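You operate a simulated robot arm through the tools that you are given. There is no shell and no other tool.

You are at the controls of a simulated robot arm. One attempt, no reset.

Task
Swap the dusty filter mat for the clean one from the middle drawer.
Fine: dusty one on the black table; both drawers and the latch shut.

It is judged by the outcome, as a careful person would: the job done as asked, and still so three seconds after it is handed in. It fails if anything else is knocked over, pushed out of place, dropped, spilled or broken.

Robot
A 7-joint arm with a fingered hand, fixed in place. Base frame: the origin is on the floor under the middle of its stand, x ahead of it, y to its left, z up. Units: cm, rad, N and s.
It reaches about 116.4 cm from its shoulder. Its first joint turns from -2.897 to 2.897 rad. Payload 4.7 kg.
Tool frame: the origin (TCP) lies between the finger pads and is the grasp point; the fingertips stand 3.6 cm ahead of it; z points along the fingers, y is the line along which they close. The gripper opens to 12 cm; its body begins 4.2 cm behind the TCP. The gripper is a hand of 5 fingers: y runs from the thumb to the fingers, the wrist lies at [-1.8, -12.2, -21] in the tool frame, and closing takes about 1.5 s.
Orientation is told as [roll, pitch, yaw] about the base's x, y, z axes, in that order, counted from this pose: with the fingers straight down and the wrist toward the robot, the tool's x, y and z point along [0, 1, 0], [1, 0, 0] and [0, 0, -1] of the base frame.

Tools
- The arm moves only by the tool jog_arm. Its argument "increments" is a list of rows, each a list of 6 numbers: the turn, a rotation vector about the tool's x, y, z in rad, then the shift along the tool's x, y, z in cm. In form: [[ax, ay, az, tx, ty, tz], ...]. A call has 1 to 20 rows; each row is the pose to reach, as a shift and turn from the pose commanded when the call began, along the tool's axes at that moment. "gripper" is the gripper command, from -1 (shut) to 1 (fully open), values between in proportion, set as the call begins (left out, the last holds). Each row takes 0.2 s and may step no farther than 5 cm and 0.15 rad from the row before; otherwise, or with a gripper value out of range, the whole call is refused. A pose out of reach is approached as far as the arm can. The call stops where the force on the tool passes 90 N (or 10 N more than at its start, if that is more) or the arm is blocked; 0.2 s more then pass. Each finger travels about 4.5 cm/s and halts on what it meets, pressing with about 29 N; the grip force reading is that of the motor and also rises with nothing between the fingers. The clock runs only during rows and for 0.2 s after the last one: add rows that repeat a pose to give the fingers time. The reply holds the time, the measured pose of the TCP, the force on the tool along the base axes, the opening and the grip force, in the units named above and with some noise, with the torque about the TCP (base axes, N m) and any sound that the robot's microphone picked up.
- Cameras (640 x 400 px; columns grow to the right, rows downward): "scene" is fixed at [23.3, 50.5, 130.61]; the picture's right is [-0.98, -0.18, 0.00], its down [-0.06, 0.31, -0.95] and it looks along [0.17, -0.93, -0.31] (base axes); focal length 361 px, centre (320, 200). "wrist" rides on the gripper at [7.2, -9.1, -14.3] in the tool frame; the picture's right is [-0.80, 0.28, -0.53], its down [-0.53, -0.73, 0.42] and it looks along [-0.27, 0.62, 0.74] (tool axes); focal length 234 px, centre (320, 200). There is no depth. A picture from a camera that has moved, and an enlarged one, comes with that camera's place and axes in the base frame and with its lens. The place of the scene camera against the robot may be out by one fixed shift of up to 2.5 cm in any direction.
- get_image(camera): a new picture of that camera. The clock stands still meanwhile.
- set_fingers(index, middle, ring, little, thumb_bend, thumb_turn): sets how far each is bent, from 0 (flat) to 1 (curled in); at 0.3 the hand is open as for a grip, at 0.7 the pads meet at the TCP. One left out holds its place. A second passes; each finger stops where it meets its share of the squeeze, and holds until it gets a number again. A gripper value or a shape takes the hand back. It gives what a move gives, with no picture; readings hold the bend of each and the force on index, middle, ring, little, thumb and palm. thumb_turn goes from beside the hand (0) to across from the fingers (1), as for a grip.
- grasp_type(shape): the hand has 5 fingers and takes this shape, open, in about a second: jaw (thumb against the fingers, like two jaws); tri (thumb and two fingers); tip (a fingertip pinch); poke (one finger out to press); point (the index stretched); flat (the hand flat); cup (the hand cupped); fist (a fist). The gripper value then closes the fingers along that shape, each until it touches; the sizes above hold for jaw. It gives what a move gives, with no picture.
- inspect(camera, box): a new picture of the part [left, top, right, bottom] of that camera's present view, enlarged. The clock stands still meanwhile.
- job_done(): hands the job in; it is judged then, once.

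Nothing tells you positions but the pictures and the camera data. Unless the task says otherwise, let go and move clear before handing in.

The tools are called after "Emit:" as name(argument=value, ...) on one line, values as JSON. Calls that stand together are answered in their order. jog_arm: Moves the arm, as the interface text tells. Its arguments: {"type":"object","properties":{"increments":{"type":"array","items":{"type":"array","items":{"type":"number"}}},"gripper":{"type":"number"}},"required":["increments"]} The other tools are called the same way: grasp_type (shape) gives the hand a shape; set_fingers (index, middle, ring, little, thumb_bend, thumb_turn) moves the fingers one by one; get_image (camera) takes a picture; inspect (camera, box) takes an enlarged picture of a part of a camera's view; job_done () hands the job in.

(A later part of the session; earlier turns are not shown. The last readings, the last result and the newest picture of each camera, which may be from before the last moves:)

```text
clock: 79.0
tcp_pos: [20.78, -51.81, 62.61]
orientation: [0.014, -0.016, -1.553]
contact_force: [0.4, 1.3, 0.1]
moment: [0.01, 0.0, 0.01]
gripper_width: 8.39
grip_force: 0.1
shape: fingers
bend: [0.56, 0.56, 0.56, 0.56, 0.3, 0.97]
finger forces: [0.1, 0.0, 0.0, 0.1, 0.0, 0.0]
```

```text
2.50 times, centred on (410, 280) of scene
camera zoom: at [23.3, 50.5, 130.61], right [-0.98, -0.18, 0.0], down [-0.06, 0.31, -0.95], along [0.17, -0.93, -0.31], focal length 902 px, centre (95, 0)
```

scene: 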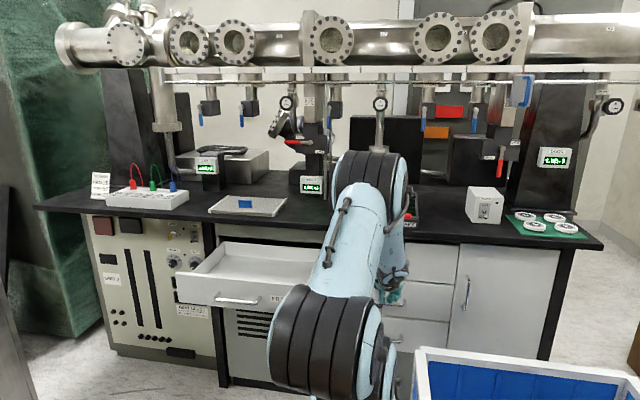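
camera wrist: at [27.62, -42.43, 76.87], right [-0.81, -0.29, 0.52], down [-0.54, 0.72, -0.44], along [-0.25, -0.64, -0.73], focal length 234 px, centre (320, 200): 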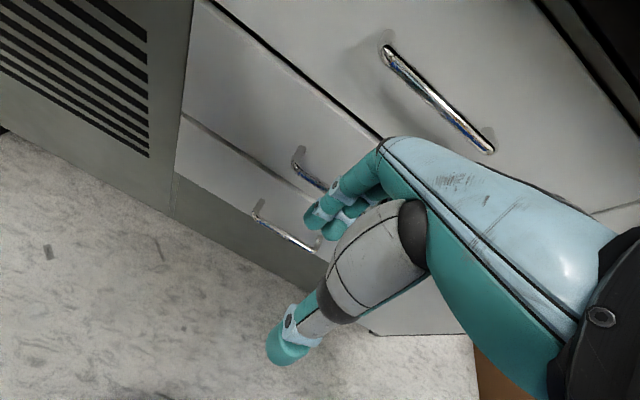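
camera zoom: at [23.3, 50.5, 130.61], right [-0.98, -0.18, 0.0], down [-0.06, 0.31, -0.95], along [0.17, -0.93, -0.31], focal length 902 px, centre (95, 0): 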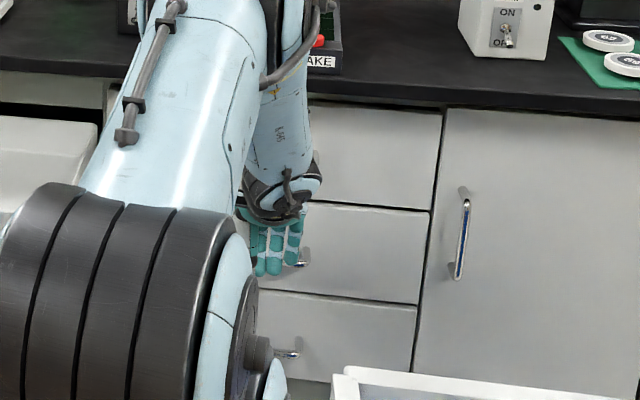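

The fingers are pre-curled. Now I'll pitch the hand forward by about 0.6 rad and position it to slide in over the bar.

Emit:
jog_arm(increments=[[-0.12, 0, 0.004, 0, 0.9, -0.5], [-0.24, 0, 0.008, 0, 1.8, -1.0], [-0.36, 0, 0.012, 0, 2.7, -1.5], [-0.48, 0, 0.016, 0, 3.6, -2.0], [-0.585, 0, 0.018, 0, 4.5, -2.3]])

Emit:
get_image(camera="wrist")

Emit:
inspect(camera="wrist", box=[220, 140, 400, 340])

```text
clock: 80.2
tcp_pos: [20.56, -56.32, 64.99]
orientation: [0.025, -0.6, -1.577]
contact_force: [-0.8, -0.4, -0.3]
moment: [0.03, -0.01, 0.0]
gripper_width: 8.36
grip_force: 0.0
shape: fingers
bend: [0.56, 0.56, 0.56, 0.56, 0.3, 0.98]
finger forces: [0.1, 0.0, 0.0, 0.0, 0.0, 0.0]
out of reach, approached as far as the arm can: row 1, 2
```

```text
taken
camera wrist: at [27.56, -40.59, 71.74], right [-0.82, 0.06, 0.57], down [-0.52, 0.36, -0.78], along [-0.25, -0.93, -0.26], focal length 234 px, centre (320, 200)
```

wrist: 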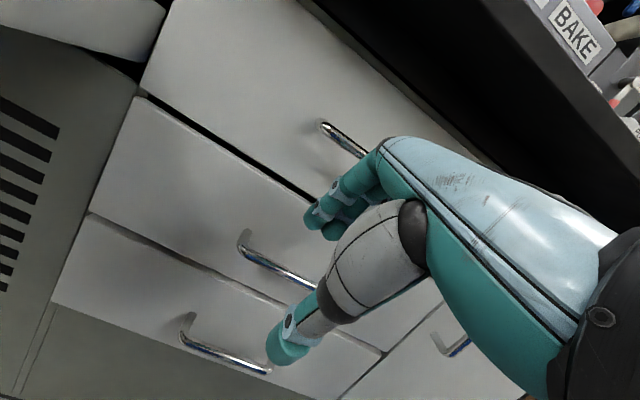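

```text
2.00 times, centred on (310, 240) of wrist
camera zoom: at [27.56, -40.59, 71.74], right [-0.82, 0.06, 0.57], down [-0.52, 0.36, -0.78], along [-0.25, -0.93, -0.26], focal length 468 px, centre (340, 120)
```

zoom: 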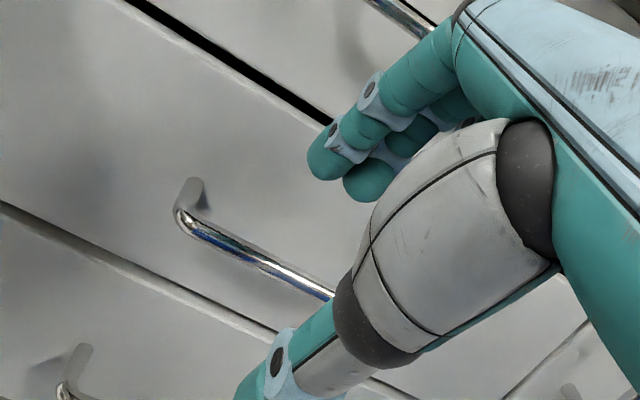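

Bar at z≈56.0; the approach is a straight 9 cm slide along the finger direction. I'll go 6 cm and check.

Emit:
jog_arm(increments=[[0, 0, 0, 0.1, 0, 2], [0, 0, 0, 0.2, 0, 4], [0, 0, 0, 0.2, 0, 6]])

Emit:
inspect(camera="wrist", box=[220, 140, 400, 340])

```text
clock: 81.0
tcp_pos: [19.62, -59.47, 60.09]
orientation: [0.018, -0.601, -1.567]
contact_force: [0.2, -0.5, -0.1]
moment: [-0.01, 0.01, 0.02]
gripper_width: 8.38
grip_force: 0.0
shape: fingers
bend: [0.56, 0.56, 0.56, 0.56, 0.3, 0.98]
finger forces: [0.0, 0.0, 0.0, 0.0, 0.0, 0.0]
out of reach, approached as far as the arm can: row 1, 2, 3
```

```text
2.00 times, centred on (310, 240) of wrist
camera zoom: at [26.45, -43.63, 66.69], right [-0.81, 0.06, 0.58], down [-0.53, 0.36, -0.77], along [-0.25, -0.93, -0.26], focal length 468 px, centre (340, 120)
```

zoom: 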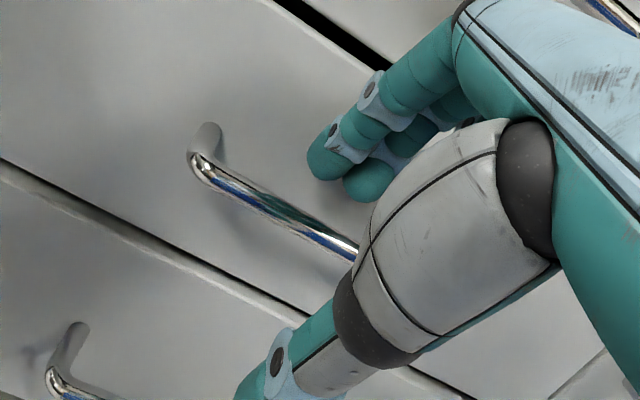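

Emit:
jog_arm(increments=[[0, 0, 0, 0.4, 0.05, 1.6], [0, 0, 0, 0.6, 0.1, 3.2]])

Emit:
inspect(camera="wrist", box=[220, 140, 400, 340])

Emit:
get_image(camera="scene")

```text
clock: 81.6
tcp_pos: [18.89, -61.01, 57.45]
orientation: [0.024, -0.6, -1.572]
contact_force: [0.7, 5.7, 1.4]
moment: [-0.14, 0.04, -0.08]
gripper_width: 8.37
grip_force: 3.5
shape: fingers
bend: [0.56, 0.58, 0.56, 0.56, 0.3, 0.98]
finger forces: [0.0, 5.4, 0.0, 0.1, 0.1, 0.0]
out of reach, approached as far as the arm can: row 1, 2
```

```text
2.00 times, centred on (310, 240) of wrist
camera zoom: at [25.92, -45.37, 64.22], right [-0.82, 0.06, 0.57], down [-0.52, 0.36, -0.77], along [-0.25, -0.93, -0.26], focal length 468 px, centre (340, 120)
```

zoom: 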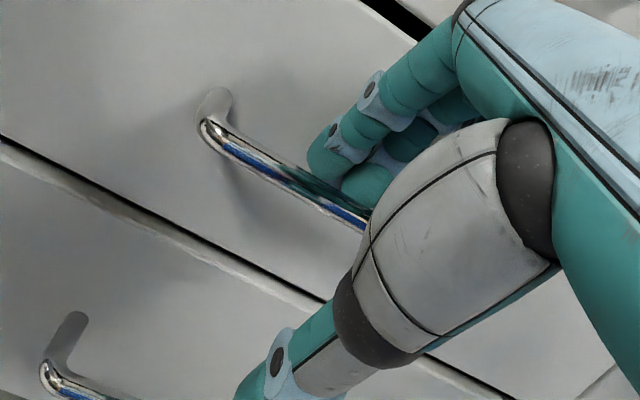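

```text
taken
```

scene: 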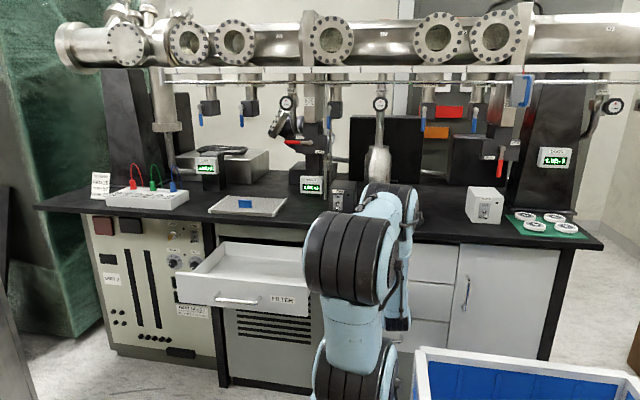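

The bar now passes in front of the fingertips, so they are behind it. I'll curl the fingers and bring the thumb in.

Emit:
set_fingers(index=0.75, middle=0.75, ring=0.75, little=0.7, thumb_bend=0.6)

Emit:
inspect(camera="wrist", box=[220, 140, 400, 340])

```text
clock: 82.6
tcp_pos: [18.95, -61.11, 57.56]
orientation: [0.025, -0.6, -1.573]
contact_force: [-4.2, -2.3, 2.6]
moment: [-1.34, 0.06, -0.03]
gripper_width: 1.33
grip_force: 23.3
shape: fingers
bend: [0.74, 0.73, 0.73, 0.7, 0.6, 1.0]
finger forces: [6.3, 33.1, 7.4, 0.0, 0.0, 0.0]
```

```text
2.00 times, centred on (310, 240) of wrist
camera zoom: at [25.89, -45.42, 64.3], right [-0.82, 0.06, 0.57], down [-0.52, 0.36, -0.78], along [-0.25, -0.93, -0.26], focal length 468 px, centre (340, 120)
```

zoom: 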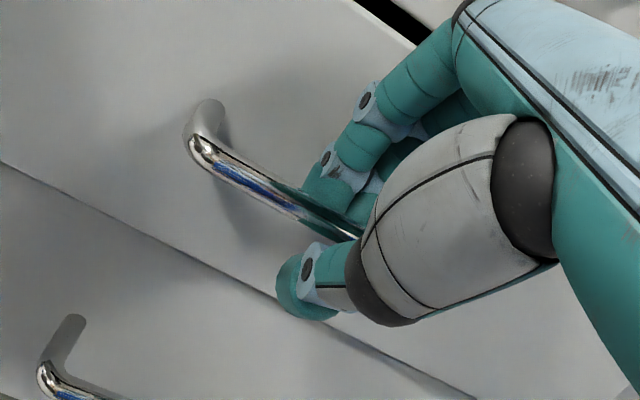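

The index, middle and ring fingers are hooked behind the bar. I'll pull gently, easing the hand's pitch back toward vertical so the arm isn't over-folded.

Emit:
jog_arm(increments=[[0, 0, 0, 0, -1.24, -0.85], [0.05, 0, 0, 0.2, -2.36, -1.71], [0.13, 0, 0, 0.4, -3.41, -2.58]])

Emit:
get_image(camera="wrist")

Emit:
get_image(camera="scene")

```text
clock: 83.4
tcp_pos: [19.23, -56.96, 57.78]
orientation: [0.019, -0.473, -1.581]
contact_force: [-29.1, -1.6, 4.1]
moment: [-1.94, 0.36, -0.63]
gripper_width: 1.83
grip_force: 32.1
shape: fingers
bend: [0.73, 0.7, 0.72, 0.7, 0.6, 1.0]
finger forces: [11.0, 45.1, 9.2, 0.1, 0.1, 0.0]
```

```text
taken
camera wrist: at [26.34, -42.3, 66.53], right [-0.81, -0.01, 0.58], down [-0.52, 0.46, -0.72], along [-0.26, -0.89, -0.38], focal length 234 px, centre (320, 200)
```

wrist: 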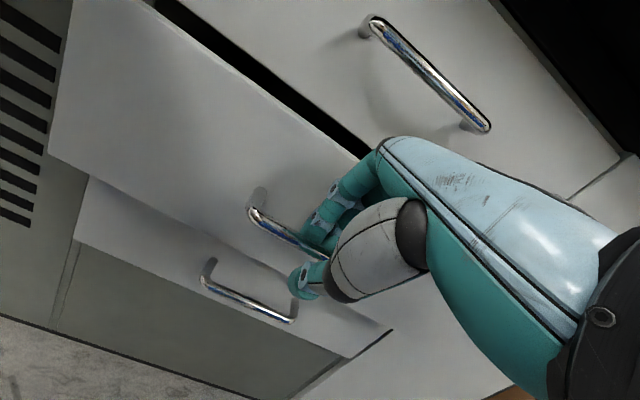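

```text
taken
```

scene: 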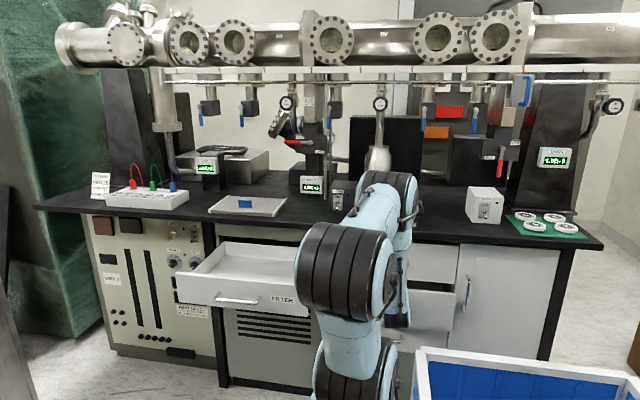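

The middle drawer is sliding out. I'll continue pulling while bringing the hand upright.

Emit:
jog_arm(increments=[[0.08, 0, 0, -0.3, -1.15, -0.7], [0.16, 0, 0, -0.3, -2.3, -1.39], [0.24, 0, 0, -0.3, -3.45, -2.07], [0.32, 0, 0, -0.3, -4.6, -2.73], [0.39, 0, 0, -0.3, -5.78, -3.38]])

Emit:
get_image(camera="wrist")

Emit:
get_image(camera="scene")

```text
clock: 84.6
tcp_pos: [19.01, -50.4, 58.64]
orientation: [0.018, -0.093, -1.567]
contact_force: [3.2, -1.6, 42.0]
moment: [-5.96, 0.84, -0.24]
gripper_width: 4.02
grip_force: 81.0
shape: fingers
bend: [0.49, 0.65, 0.56, 0.7, 0.6, 1.0]
finger forces: [13.6, 96.9, 51.9, 0.1, 0.0, 0.1]
```

```text
taken
camera wrist: at [26.03, -40.05, 72.07], right [-0.81, -0.23, 0.53], down [-0.53, 0.69, -0.5], along [-0.25, -0.69, -0.68], focal length 234 px, centre (320, 200)
```

wrist: 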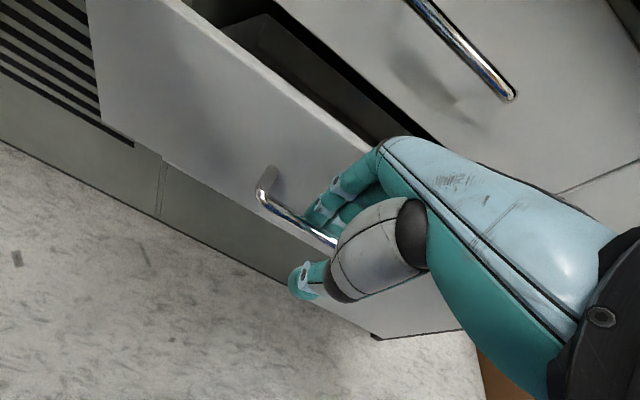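

```text
taken
```

scene: 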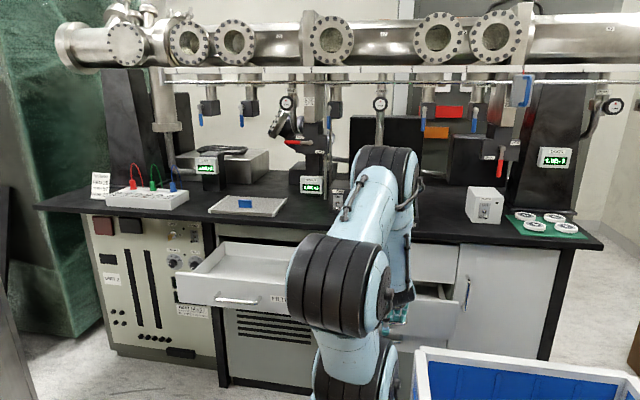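

The hand is pressing down on the bar (42 N), so I'll raise it slightly to relax.

Emit:
jog_arm(increments=[[0, 0, 0, 0, 0, -0.6], [0, 0, 0, 0, 0, -1.2]])

Emit:
inspect(camera="wrist", box=[200, 120, 420, 340])

```text
clock: 85.2
tcp_pos: [19.18, -49.5, 58.86]
orientation: [0.018, -0.066, -1.571]
contact_force: [-1.5, 0.2, -19.4]
moment: [-3.38, -0.05, -0.6]
gripper_width: 4.07
grip_force: 93.6
shape: fingers
bend: [0.48, 0.66, 0.57, 0.7, 0.6, 1.0]
finger forces: [13.2, 104.2, 70.0, 0.0, 0.0, 0.0]
```

```text
1.82 times, centred on (310, 230) of wrist
camera zoom: at [26.1, -39.47, 72.51], right [-0.81, -0.24, 0.53], down [-0.52, 0.7, -0.48], along [-0.25, -0.67, -0.7], focal length 426 px, centre (338, 146)
```

zoom: 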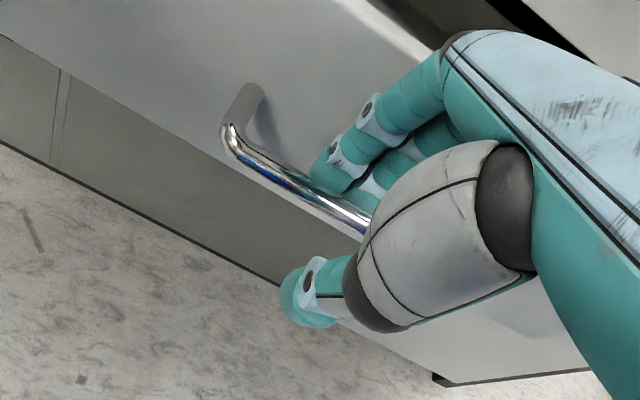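

The fingers are wedged between bar and face. The drawer is open about 11 cm, which is enough to switch to pulling from inside, so I'll relax the fingers to free them.

Emit:
set_fingers(index=0.5, middle=0.55, ring=0.52, little=0.52, thumb_bend=0.3)

Emit:
inspect(camera="wrist", box=[200, 120, 420, 340])

```text
clock: 86.2
tcp_pos: [19.03, -50.15, 59.29]
orientation: [0.019, -0.082, -1.57]
contact_force: [1.7, 0.9, -8.6]
moment: [-0.2, -0.13, 0.04]
gripper_width: 9.41
grip_force: 10.5
shape: fingers
bend: [0.49, 0.55, 0.5, 0.52, 0.3, 0.98]
finger forces: [1.0, 18.8, 1.4, 0.0, 0.0, 0.0]
```

```text
1.82 times, centred on (310, 230) of wrist
camera zoom: at [26.05, -39.82, 72.99], right [-0.81, -0.24, 0.53], down [-0.52, 0.69, -0.49], along [-0.25, -0.68, -0.69], focal length 426 px, centre (338, 146)
```

zoom: 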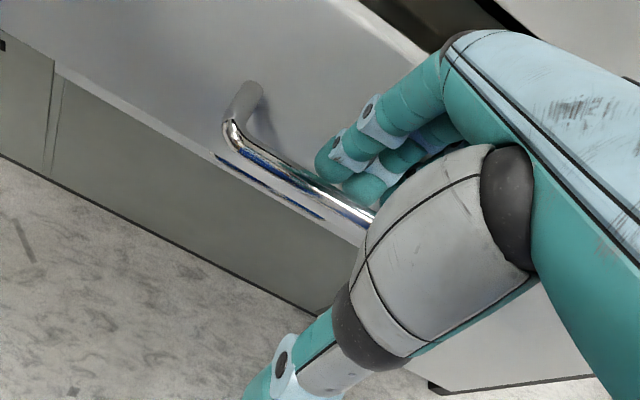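

Emit:
jog_arm(increments=[[0.03, 0, 0, 0, -1.2, -0.2], [0.06, 0, 0, 0, -2.4, -0.3], [0.09, 0, 0, 0, -3.6, -0.3], [0.12, 0, 0, 0, -4.8, -0.3]])

Emit:
get_image(camera="wrist")

Emit:
get_image(camera="scene")

```text
clock: 87.2
tcp_pos: [19.02, -45.42, 59.64]
orientation: [0.017, 0.029, -1.568]
contact_force: [2.5, -3.0, 32.6]
moment: [-2.96, 0.42, 0.1]
gripper_width: 10.09
grip_force: 29.0
shape: fingers
bend: [0.45, 0.52, 0.46, 0.52, 0.3, 0.98]
finger forces: [7.4, 39.9, 11.4, 0.1, 0.1, 0.0]
```

```text
taken
camera wrist: at [26.0, -36.83, 74.29], right [-0.81, -0.3, 0.5], down [-0.53, 0.74, -0.41], along [-0.25, -0.6, -0.76], focal length 234 px, centre (320, 200)
```

wrist: 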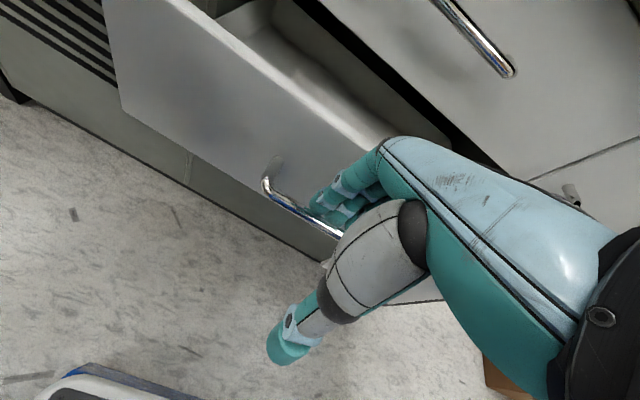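

```text
taken
```

scene: 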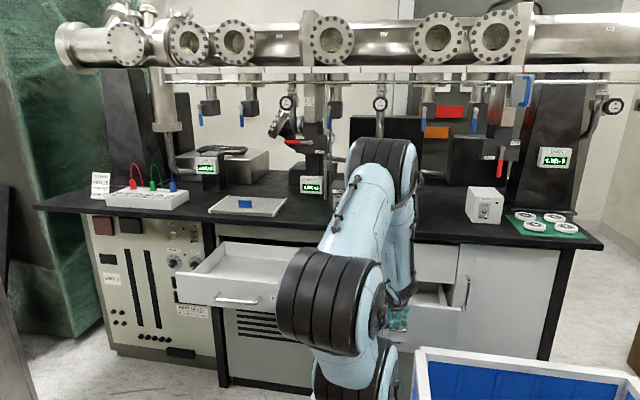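

It keeps following (about 15 cm open). I'll raise slightly to ease the vertical load and continue.

Emit:
jog_arm(increments=[[0, 0, 0, 0, 0, -0.6], [0, 0, 0, 0, -1.2, -0.8], [0, 0, 0, 0, -2.4, -0.8], [0, 0, 0, 0, -3.6, -0.8]])

Emit:
get_image(camera="wrist")

```text
clock: 88.2
tcp_pos: [19.07, -41.48, 60.15]
orientation: [0.017, 0.042, -1.568]
contact_force: [-0.8, -0.6, -8.9]
moment: [-0.42, -0.09, -0.05]
gripper_width: 9.88
grip_force: 17.7
shape: fingers
bend: [0.46, 0.55, 0.48, 0.52, 0.3, 0.98]
finger forces: [2.8, 29.2, 2.9, 0.0, 0.0, 0.0]
```

```text
taken
camera wrist: at [26.07, -33.05, 74.8], right [-0.81, -0.3, 0.5], down [-0.53, 0.75, -0.4], along [-0.25, -0.59, -0.77], focal length 234 px, centre (320, 200)
```

wrist: 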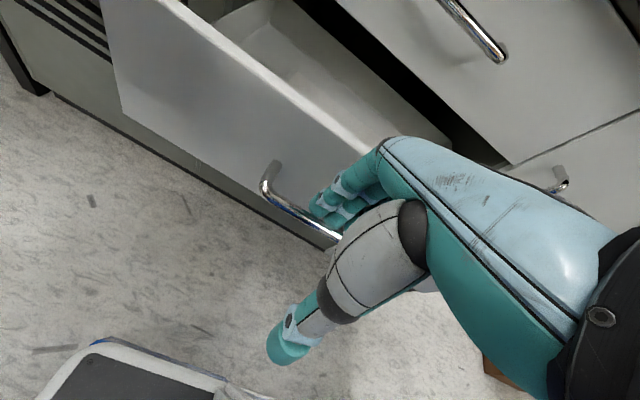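

Emit:
jog_arm(increments=[[0, 0, 0, 0, -1.2, 0.1], [0, 0, 0, 0, -2.4, 0.1], [0, 0, 0, 0, -3.6, 0.1], [0, 0, 0, 0, -4.8, 0.1]])

Emit:
get_image(camera="wrist")

Emit:
get_image(camera="scene")

```text
clock: 89.2
tcp_pos: [19.04, -36.88, 60.24]
orientation: [0.017, 0.039, -1.57]
contact_force: [0.7, -0.7, -5.9]
moment: [-0.35, -0.07, 0.02]
gripper_width: 9.78
grip_force: 11.6
shape: fingers
bend: [0.46, 0.54, 0.5, 0.52, 0.3, 0.98]
finger forces: [2.3, 19.2, 1.7, 0.0, 0.0, 0.0]
```

```text
taken
camera wrist: at [26.04, -28.32, 74.99], right [-0.81, -0.3, 0.5], down [-0.53, 0.75, -0.41], along [-0.25, -0.59, -0.77], focal length 234 px, centre (320, 200)
```

wrist: 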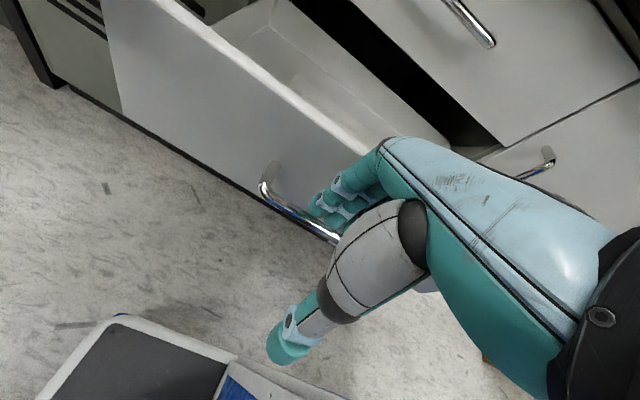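

```text
taken
```

scene: 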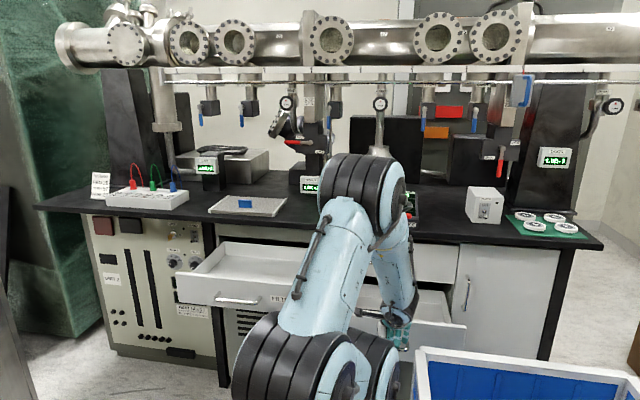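

Emit:
jog_arm(increments=[[0, 0, 0, 0, -1.0, 0], [0, 0, 0, 0, -2.0, 0], [0, 0, 0, 0, -3.0, 0], [0, 0, 0, 0, -4.0, 0]])

Emit:
get_image(camera="wrist")

Emit:
get_image(camera="scene")

```text
clock: 90.2
tcp_pos: [19.06, -32.86, 60.5]
orientation: [0.017, 0.038, -1.567]
contact_force: [0.6, 0.5, -4.9]
moment: [-0.4, -0.06, 0.01]
gripper_width: 9.69
grip_force: 10.7
shape: fingers
bend: [0.47, 0.53, 0.5, 0.52, 0.3, 0.98]
finger forces: [1.9, 18.1, 1.6, 0.1, 0.0, 0.1]
```

```text
taken
camera wrist: at [26.02, -24.32, 75.16], right [-0.81, -0.3, 0.5], down [-0.53, 0.75, -0.4], along [-0.25, -0.59, -0.77], focal length 234 px, centre (320, 200)
```

wrist: 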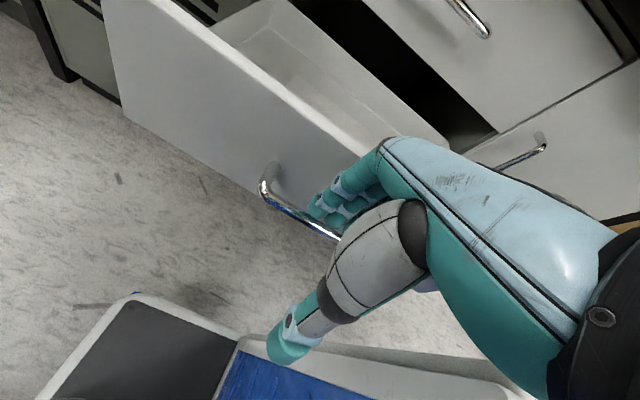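

```text
taken
```

scene: 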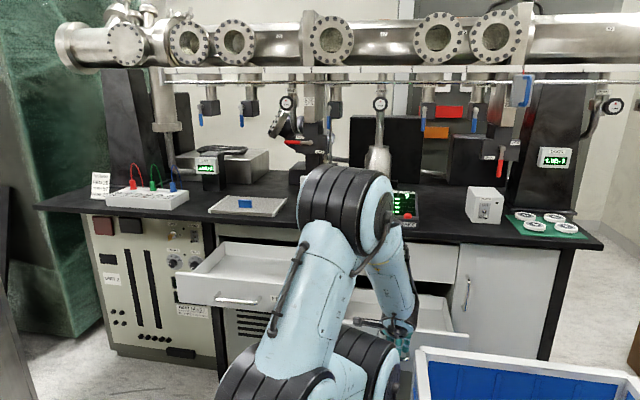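

The drawer is open about 27 cm. I'll check the surroundings, the bin next to my thumb, and the drawer's contents.

Emit:
inspect(camera="wrist", box=[100, 240, 420, 400])

Emit:
inspect(camera="wrist", box=[100, 0, 420, 240])

Emit:
inspect(camera="scene", box=[330, 260, 530, 400])

```text
2.00 times, centred on (260, 320) of wrist
camera zoom: at [26.02, -24.32, 75.16], right [-0.81, -0.3, 0.5], down [-0.53, 0.75, -0.4], along [-0.25, -0.59, -0.77], focal length 468 px, centre (440, -40)
```

zoom: 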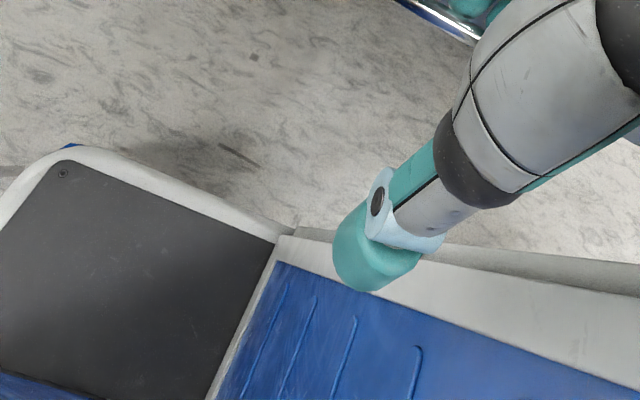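

```text
1.67 times, centred on (260, 120) of wrist
camera zoom: at [26.02, -24.32, 75.16], right [-0.81, -0.3, 0.5], down [-0.53, 0.75, -0.4], along [-0.25, -0.59, -0.77], focal length 390 px, centre (420, 333)
```

zoom: 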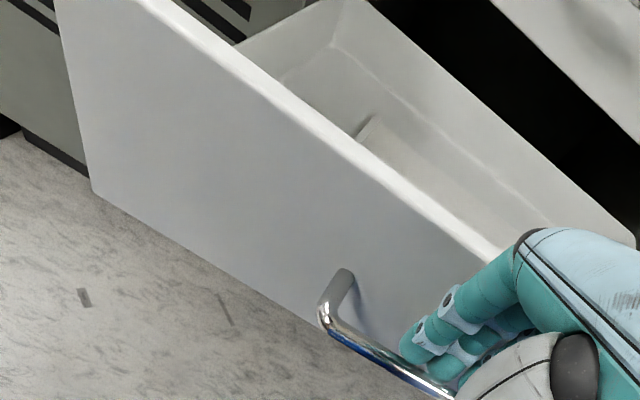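

```text
2.86 times, centred on (430, 330) of scene
camera zoom: at [23.3, 50.5, 130.61], right [-0.98, -0.18, 0.0], down [-0.06, 0.31, -0.95], along [0.17, -0.93, -0.31], focal length 1031 px, centre (6, -171)
```

zoom: 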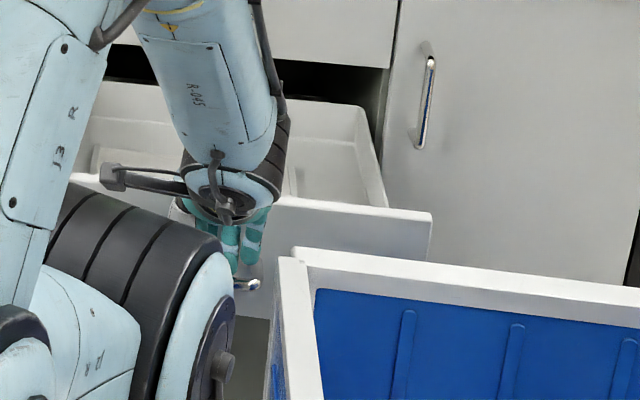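

I can see the clean mat inside the drawer. I'll relax the fingers, lift them out from behind the bar, and rise to look in.

Emit:
set_fingers(index=0.45, middle=0.48, ring=0.47, little=0.48, thumb_bend=0.3)

Emit:
jog_arm(increments=[[0, 0, 0, 0, -0.1, -1.5], [0, 0, 0, 0, -0.2, -3.5], [0, 0, 0, 0, -0.2, -6], [0, 0, 0, 0, 0, -9], [0, 0, 0, 0, 0, -13], [0, 0, 0, 0, 0, -17]])

Emit:
get_image(camera="wrist")

Emit:
get_image(camera="scene")

```text
clock: 91.2
tcp_pos: [19.08, -32.94, 60.53]
orientation: [0.017, 0.039, -1.571]
contact_force: [0.5, 2.1, -0.6]
moment: [-0.48, -0.03, -0.08]
gripper_width: 10.22
grip_force: 10.3
shape: fingers
bend: [0.44, 0.46, 0.47, 0.48, 0.3, 0.98]
finger forces: [1.6, 19.5, 0.3, 0.1, 0.0, 0.0]
```

```text
clock: 92.6
tcp_pos: [18.67, -33.45, 77.23]
orientation: [0.018, 0.039, -1.567]
contact_force: [-0.2, -0.2, -0.4]
moment: [0.03, 0.01, -0.06]
gripper_width: 10.02
grip_force: 0.0
shape: fingers
bend: [0.45, 0.48, 0.47, 0.48, 0.3, 0.98]
finger forces: [0.0, 0.1, 0.0, 0.0, 0.0, 0.0]
```

```text
taken
camera wrist: at [25.69, -24.95, 92.1], right [-0.81, -0.3, 0.5], down [-0.53, 0.75, -0.4], along [-0.25, -0.59, -0.77], focal length 234 px, centre (320, 200)
```

wrist: 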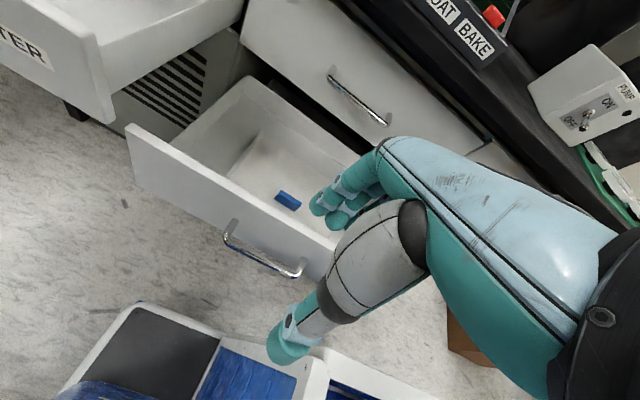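

```text
taken
```

scene: 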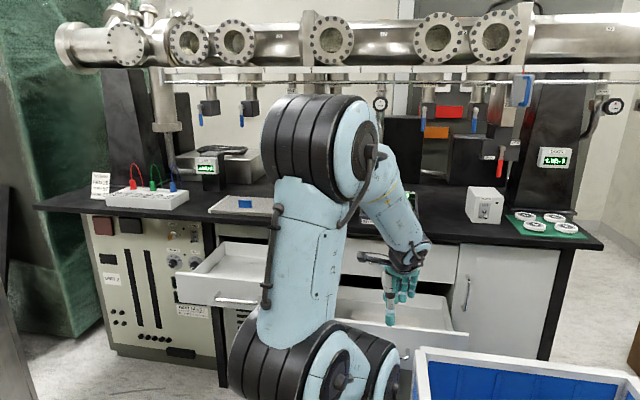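

The clean mat with its blue tab is in the middle drawer. I'll zoom in to measure it.

Emit:
inspect(camera="wrist", box=[200, 80, 400, 260])

Emit:
inspect(camera="scene", box=[330, 250, 490, 370])

```text
2.22 times, centred on (300, 170) of wrist
camera zoom: at [25.69, -24.95, 92.1], right [-0.81, -0.3, 0.5], down [-0.53, 0.75, -0.4], along [-0.25, -0.59, -0.77], focal length 520 px, centre (364, 267)
```

zoom: 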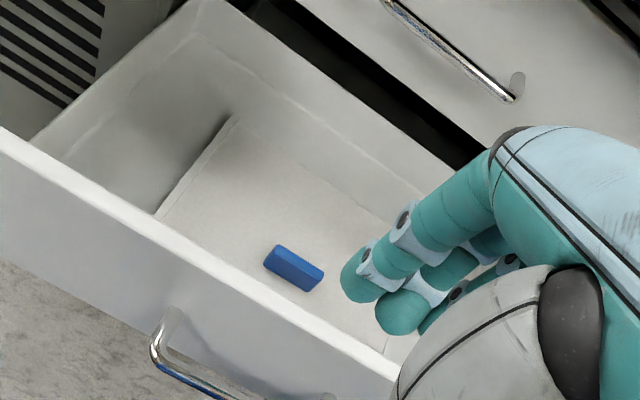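

```text
3.33 times, centred on (410, 310) of scene
camera zoom: at [23.3, 50.5, 130.61], right [-0.98, -0.18, 0.0], down [-0.06, 0.31, -0.95], along [0.17, -0.93, -0.31], focal length 1203 px, centre (20, -167)
```

zoom: 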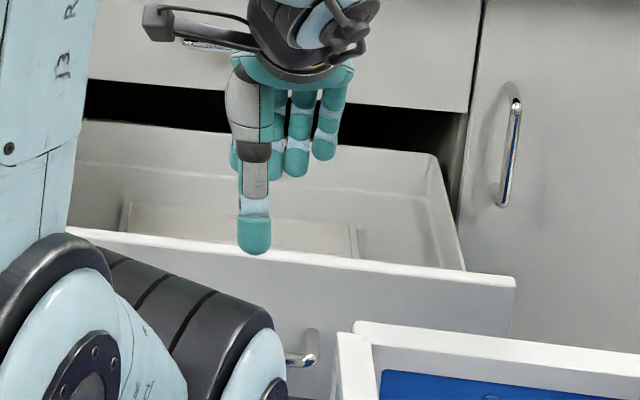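

The clean mat spans about x 7.7–31, with its back edge near y≈-59.8 and the tab near (19.6, -48.5). I'll move a little closer for a second view to triangulate.

Emit:
grasp_type(shape="tri")

Emit:
jog_arm(increments=[[-0.02, 0, 0, 0.2, 2.5, -2], [-0.04, 0, 0, 0.4, 5, -3], [-0.04, 0, 0, 0.6, 8, -3]])

Emit:
get_image(camera="wrist")

Emit:
inspect(camera="wrist", box=[180, 100, 380, 300])

```text
clock: 93.5
tcp_pos: [18.6, -33.41, 77.39]
orientation: [0.018, 0.038, -1.569]
contact_force: [-0.2, 0.2, 0.0]
moment: [0.01, -0.02, -0.03]
gripper_width: 11.96
grip_force: 0.0
shape: tri
bend: [0.3, 0.3, 0.99, 0.99, 0.3, 0.98]
finger forces: [0.0, 0.0, 0.1, 0.0, 0.1, 0.0]
```

```text
clock: 94.3
tcp_pos: [19.24, -41.74, 80.02]
orientation: [0.016, -0.001, -1.569]
contact_force: [0.8, -0.1, 0.7]
moment: [0.01, -0.03, -0.03]
gripper_width: 12.0
grip_force: 0.1
shape: tri
bend: [0.3, 0.3, 0.99, 0.99, 0.3, 0.98]
finger forces: [0.1, 0.1, 0.1, 0.0, 0.1, 0.0]
```

```text
taken
camera wrist: at [26.24, -32.58, 94.43], right [-0.81, -0.28, 0.51], down [-0.53, 0.73, -0.43], along [-0.25, -0.62, -0.74], focal length 234 px, centre (320, 200)
```

wrist: 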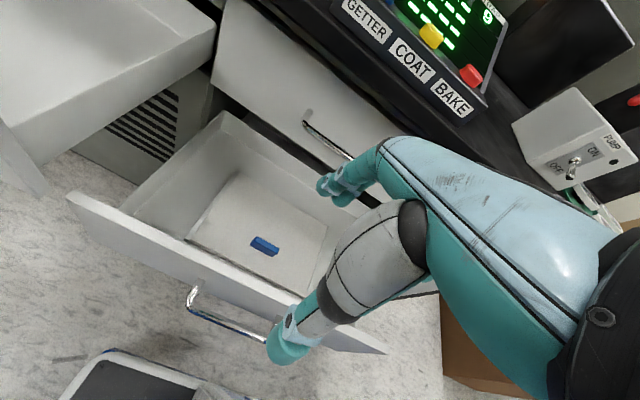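

```text
2.00 times, centred on (280, 200) of wrist
camera zoom: at [26.24, -32.58, 94.43], right [-0.81, -0.28, 0.51], down [-0.53, 0.73, -0.43], along [-0.25, -0.62, -0.74], focal length 468 px, centre (400, 200)
```

zoom: 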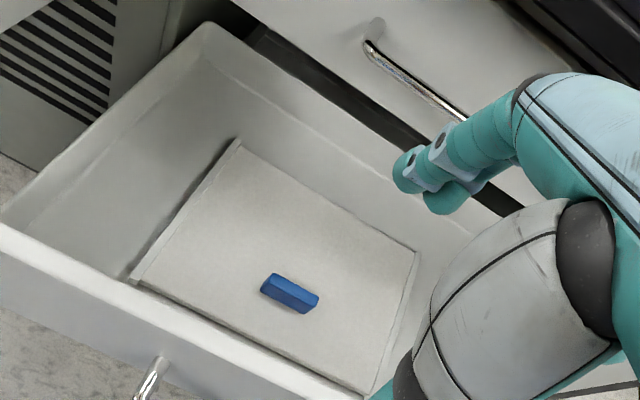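

Triangulation puts the clean mat's top at z≈50.7 and the tab at about (19.2, -51.1) with its top near z≈53. I'll go over it, clear of the slab and the top handle.

Emit:
jog_arm(increments=[[0, 0, 0, 0, 1.0, 4], [0, 0, 0, 0, 2.5, 8], [0, 0, 0, 0, 5.5, 11], [0, 0, 0, 0, 8.0, 13], [0, 0, 0, 0, 9.4, 15.5]])

Emit:
get_image(camera="wrist")

Emit:
inspect(camera="wrist", box=[200, 140, 400, 340])

```text
clock: 95.5
tcp_pos: [19.47, -51.07, 64.68]
orientation: [0.018, -0.003, -1.57]
contact_force: [-0.3, -0.1, 0.5]
moment: [-0.01, 0.01, 0.0]
gripper_width: 11.97
grip_force: 0.0
shape: tri
bend: [0.3, 0.3, 0.99, 0.99, 0.3, 0.98]
finger forces: [0.0, 0.0, 0.0, 0.1, 0.1, 0.1]
```

```text
taken
camera wrist: at [26.53, -42.04, 79.01], right [-0.81, -0.28, 0.51], down [-0.53, 0.73, -0.44], along [-0.25, -0.62, -0.74], focal length 234 px, centre (320, 200)
```

wrist: 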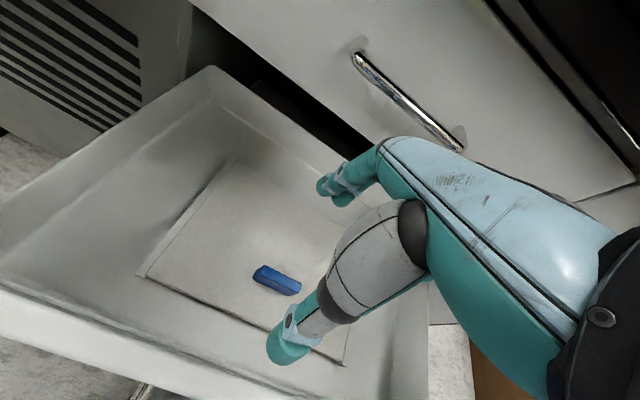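

```text
2.00 times, centred on (300, 240) of wrist
camera zoom: at [26.53, -42.04, 79.01], right [-0.81, -0.28, 0.51], down [-0.53, 0.73, -0.44], along [-0.25, -0.62, -0.74], focal length 468 px, centre (360, 120)
```

zoom: 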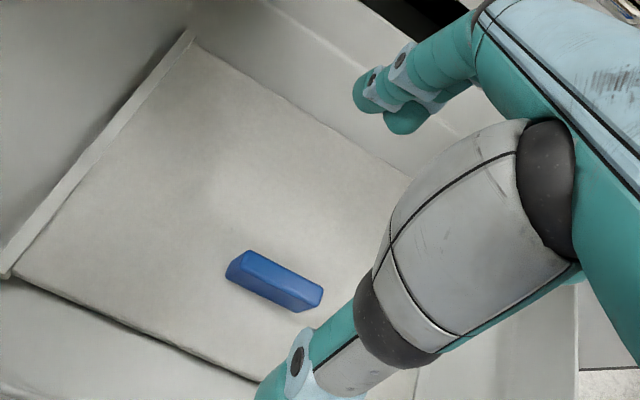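

Emit:
jog_arm(increments=[[0, 0, 0, -0.3, -0.4, 2.5], [0, 0, 0, -0.4, -0.7, 5.0], [0, 0, 0, -0.4, -0.7, 6.0]])

Emit:
inspect(camera="wrist", box=[200, 140, 400, 340])

```text
clock: 96.3
tcp_pos: [19.32, -50.3, 58.55]
orientation: [0.017, -0.001, -1.568]
contact_force: [-0.5, -0.2, 0.3]
moment: [-0.03, 0.0, 0.01]
gripper_width: 11.96
grip_force: 0.0
shape: tri
bend: [0.3, 0.3, 0.99, 0.99, 0.3, 0.98]
finger forces: [0.0, 0.1, 0.0, 0.0, 0.1, 0.0]
```

```text
2.00 times, centred on (300, 240) of wrist
camera zoom: at [26.27, -41.21, 73.01], right [-0.81, -0.28, 0.51], down [-0.53, 0.73, -0.43], along [-0.25, -0.62, -0.74], focal length 468 px, centre (360, 120)
```

zoom: 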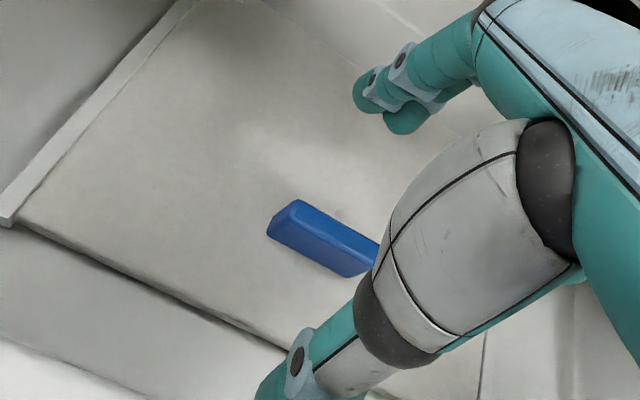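

The tab's top corner triangulates to (21.1, -51.0, 53.9). Matching the earlier grip geometry gives a TCP target of about (18.8, -50.7, 56.5), so I'll lower to it.

Emit:
jog_arm(increments=[[0, 0, 0, -0.5, 0.3, 1.0], [0, 0, 0, -0.5, 0.35, 1.7], [0, 0, 0, -0.5, 0.35, 2.0], [0, 0, 0, -0.5, 0.35, 2.0]])

Emit:
inspect(camera="wrist", box=[200, 140, 400, 340])

```text
clock: 97.3
tcp_pos: [18.77, -50.7, 56.61]
orientation: [0.018, -0.001, -1.568]
contact_force: [0.4, 0.0, -0.8]
moment: [-0.01, -0.01, 0.02]
gripper_width: 11.98
grip_force: 0.0
shape: tri
bend: [0.3, 0.3, 0.99, 0.99, 0.3, 0.98]
finger forces: [0.1, 0.0, 0.1, 0.0, 0.0, 0.0]
```

```text
2.00 times, centred on (300, 240) of wrist
camera zoom: at [25.8, -41.61, 71.01], right [-0.81, -0.28, 0.51], down [-0.53, 0.73, -0.43], along [-0.25, -0.62, -0.74], focal length 468 px, centre (360, 120)
```

zoom: 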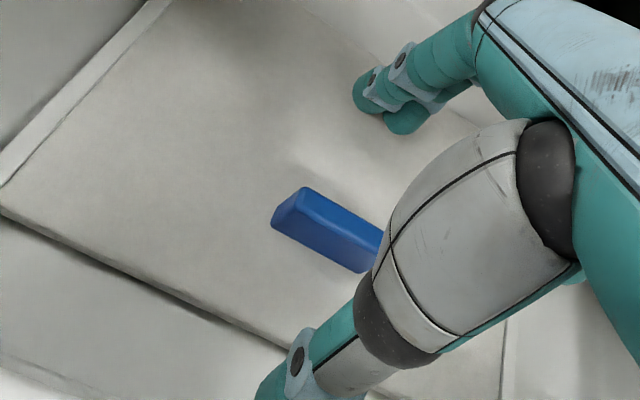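

The relative tab position now matches the earlier successful grip, with no contact yet. I'll close.

Emit:
jog_arm(increments=[[0, 0, 0, 0, 0, 0.1], [0, 0, 0, 0, 0, 0.1], [0, 0, 0, 0, 0, 0.1], [0, 0, 0, 0, 0, 0.1], [0, 0, 0, 0, 0, 0.1], [0, 0, 0, 0, 0, 0.1], [0, 0, 0, 0, 0, 0.1], [0, 0, 0, 0, 0, 0.1], [0, 0, 0, 0, 0, 0.1]], gripper=-1)

Emit:
inspect(camera="wrist", box=[200, 140, 400, 340])

```text
clock: 99.3
tcp_pos: [18.76, -50.68, 56.51]
orientation: [0.018, -0.001, -1.569]
contact_force: [0.6, 0.2, 0.5]
moment: [-0.01, 0.0, -0.01]
gripper_width: 0.75
grip_force: 29.2
shape: tri
bend: [0.71, 0.7, 1.0, 1.0, 0.74, 1.0]
finger forces: [12.9, 12.4, 0.0, 0.0, 25.5, 0.0]
```

```text
2.00 times, centred on (300, 240) of wrist
camera zoom: at [25.82, -41.59, 70.92], right [-0.81, -0.28, 0.51], down [-0.53, 0.73, -0.43], along [-0.25, -0.62, -0.74], focal length 468 px, centre (360, 120)
```

zoom: 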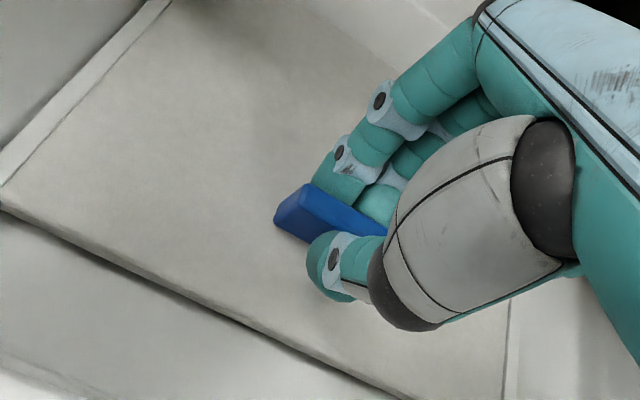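

The grip matches the previous one. I'll lift and check.

Emit:
jog_arm(increments=[[0, 0, 0, 0, 0, -0.8], [0, 0, 0, 0, 0, -1.6], [0, 0, 0, 0, 0, -2.4], [0, 0, 0, 0, 0, -3.2]])

Emit:
get_image(camera="wrist")

Emit:
get_image(camera="scene")

```text
clock: 100.3
tcp_pos: [18.65, -50.74, 59.78]
orientation: [0.016, -0.001, -1.569]
contact_force: [0.2, -0.6, -0.5]
moment: [0.05, -0.01, -0.05]
gripper_width: 0.74
grip_force: 28.7
shape: tri
bend: [0.71, 0.7, 1.0, 1.0, 0.74, 1.0]
finger forces: [13.3, 13.0, 0.1, 0.0, 26.3, 0.0]
```

```text
taken
camera wrist: at [25.7, -41.61, 74.15], right [-0.81, -0.28, 0.51], down [-0.53, 0.73, -0.43], along [-0.25, -0.62, -0.74], focal length 234 px, centre (320, 200)
```

wrist: 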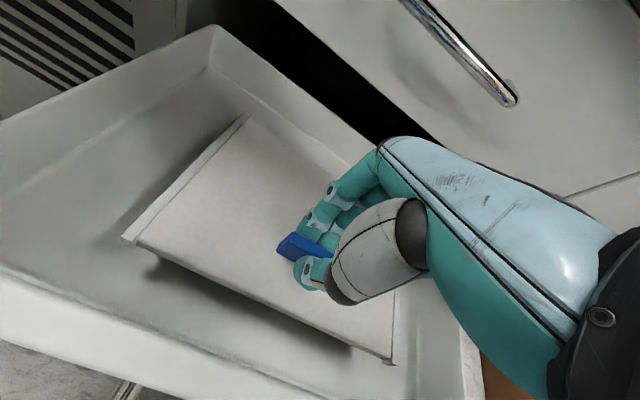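

```text
taken
```

scene: 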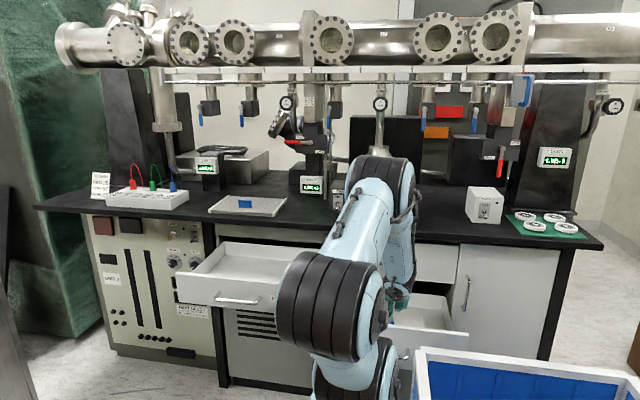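

The clean mat is up. I'll shift it toward me so its back edge clears the top drawer's handle, raise it over the front panel, then up past the table edge.

Emit:
jog_arm(increments=[[0, 0, 0, 0, -1.5, 0], [0, 0, 0, 0, -3.0, 0], [0, 0, 0, 0, -3.2, -3], [0, 0, 0, 0, -3.2, -6], [0, 0, 0, 0, -3.2, -9], [0, 0, 0, 0, -3.2, -12.5]])

Emit:
get_image(camera="wrist")

Emit:
get_image(camera="scene")

```text
clock: 101.7
tcp_pos: [18.46, -47.45, 72.27]
orientation: [0.02, 0.001, -1.569]
contact_force: [0.7, -0.1, -1.3]
moment: [0.03, 0.05, -0.01]
gripper_width: 0.8
grip_force: 29.1
shape: tri
bend: [0.71, 0.7, 1.0, 1.0, 0.74, 1.0]
finger forces: [13.4, 13.0, 0.0, 0.0, 26.4, 0.0]
```

```text
taken
camera wrist: at [25.5, -38.3, 86.61], right [-0.81, -0.28, 0.51], down [-0.52, 0.73, -0.43], along [-0.25, -0.62, -0.74], focal length 234 px, centre (320, 200)
```

wrist: 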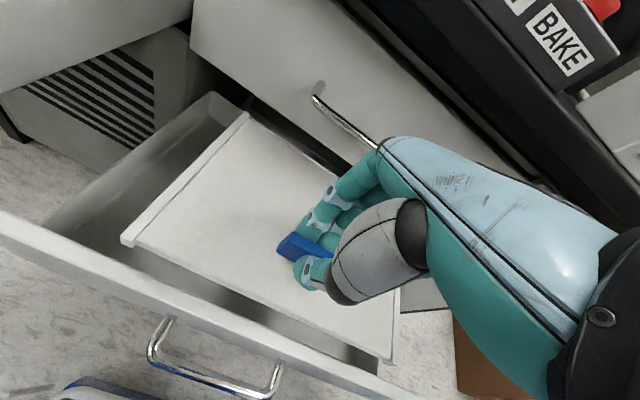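

```text
taken
```

scene: 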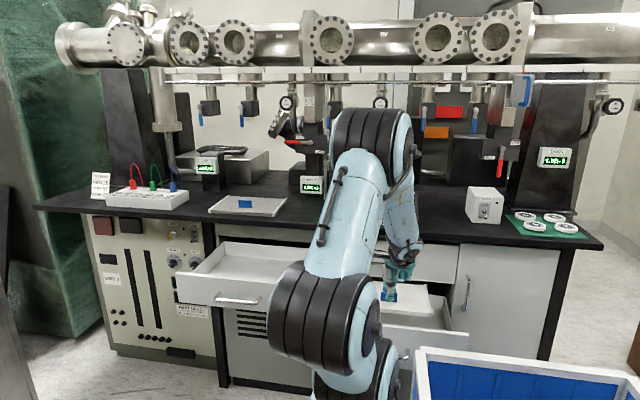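

Emit:
jog_arm(increments=[[0, 0, 0, 0, -1.5, -1], [0, 0, 0, 0, -3, -2], [0, 0, 0, 0, -4.5, -4], [0, 0, 0, 0, -5, -8], [0, 0, 0, 0, -5, -12], [0, 0, 0, 0, -5, -16], [0, 0, 0, 0, -5, -20], [0, 0, 0, 0, -5, -24]])

Emit:
get_image(camera="wrist")

Emit:
get_image(camera="scene")

```text
clock: 103.5
tcp_pos: [18.07, -42.42, 96.18]
orientation: [0.017, 0.0, -1.57]
contact_force: [-0.6, 0.0, -1.1]
moment: [0.04, 0.01, -0.01]
gripper_width: 0.78
grip_force: 28.6
shape: tri
bend: [0.71, 0.7, 1.0, 1.0, 0.74, 1.0]
finger forces: [13.4, 12.9, 0.0, 0.0, 26.2, 0.1]
```

```text
taken
camera wrist: at [25.04, -33.34, 110.63], right [-0.81, -0.28, 0.51], down [-0.52, 0.73, -0.43], along [-0.25, -0.62, -0.74], focal length 234 px, centre (320, 200)
```

wrist: 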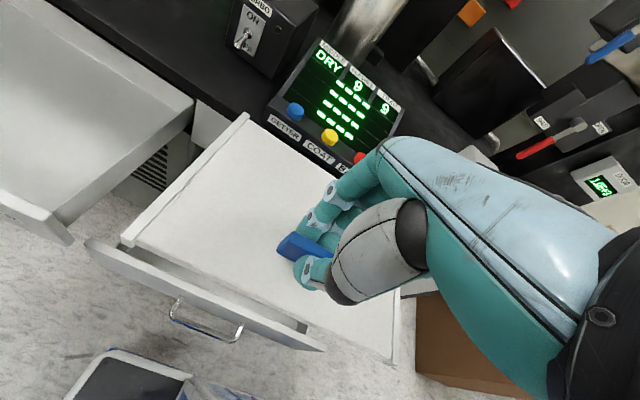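

```text
taken
```

scene: 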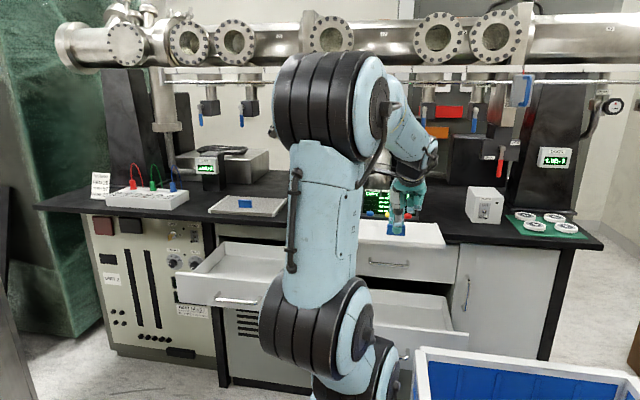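

The mat is clear of everything. I'll carry it left at this height to above the open FILTER drawer.

Emit:
jog_arm(increments=[[0, -0.002, 0, 4.5, -0.1, -0.1], [0, -0.004, 0, 9, -0.2, -0.3], [0, -0.006, 0, 13.5, -0.3, -0.4], [0, -0.008, 0, 18, -0.4, -0.5], [0, -0.01, 0, 22.5, -0.5, -0.6], [0, -0.012, 0, 27, -0.6, -0.7], [0, -0.014, 0, 31.5, -0.7, -0.8], [0, -0.016, 0, 36, -0.8, -1.0], [0, -0.017, 0, 40.5, -0.9, -1.1], [0, -0.017, 0, 44.7, -0.9, -1.2]])

Emit:
get_image(camera="wrist")

Emit:
get_image(camera="scene")

```text
clock: 105.7
tcp_pos: [62.79, -41.4, 98.22]
orientation: [0.002, -0.002, -1.57]
contact_force: [0.1, 0.6, -1.1]
moment: [0.03, -0.02, 0.01]
gripper_width: 0.76
grip_force: 28.8
shape: tri
bend: [0.71, 0.7, 1.0, 1.0, 0.74, 1.0]
finger forces: [13.1, 13.0, 0.1, 0.1, 26.1, 0.0]
```

```text
taken
camera wrist: at [70.08, -32.34, 112.58], right [-0.8, -0.28, 0.52], down [-0.53, 0.73, -0.43], along [-0.26, -0.62, -0.74], focal length 234 px, centre (320, 200)
```

wrist: 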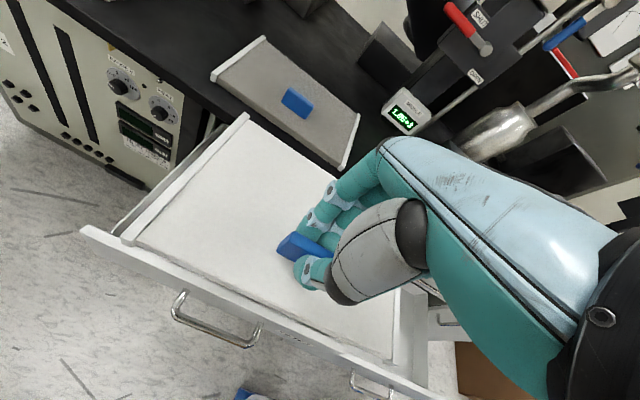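

```text
taken
```

scene: 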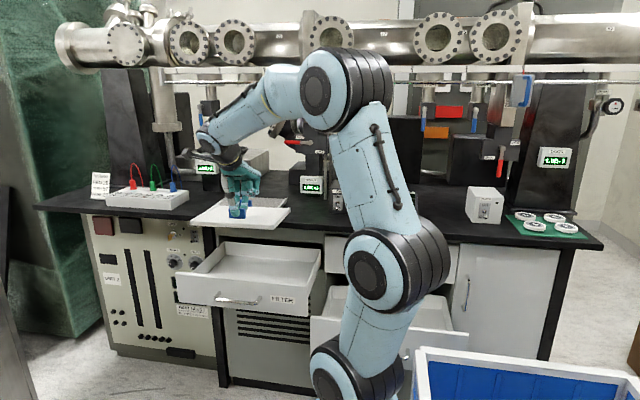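

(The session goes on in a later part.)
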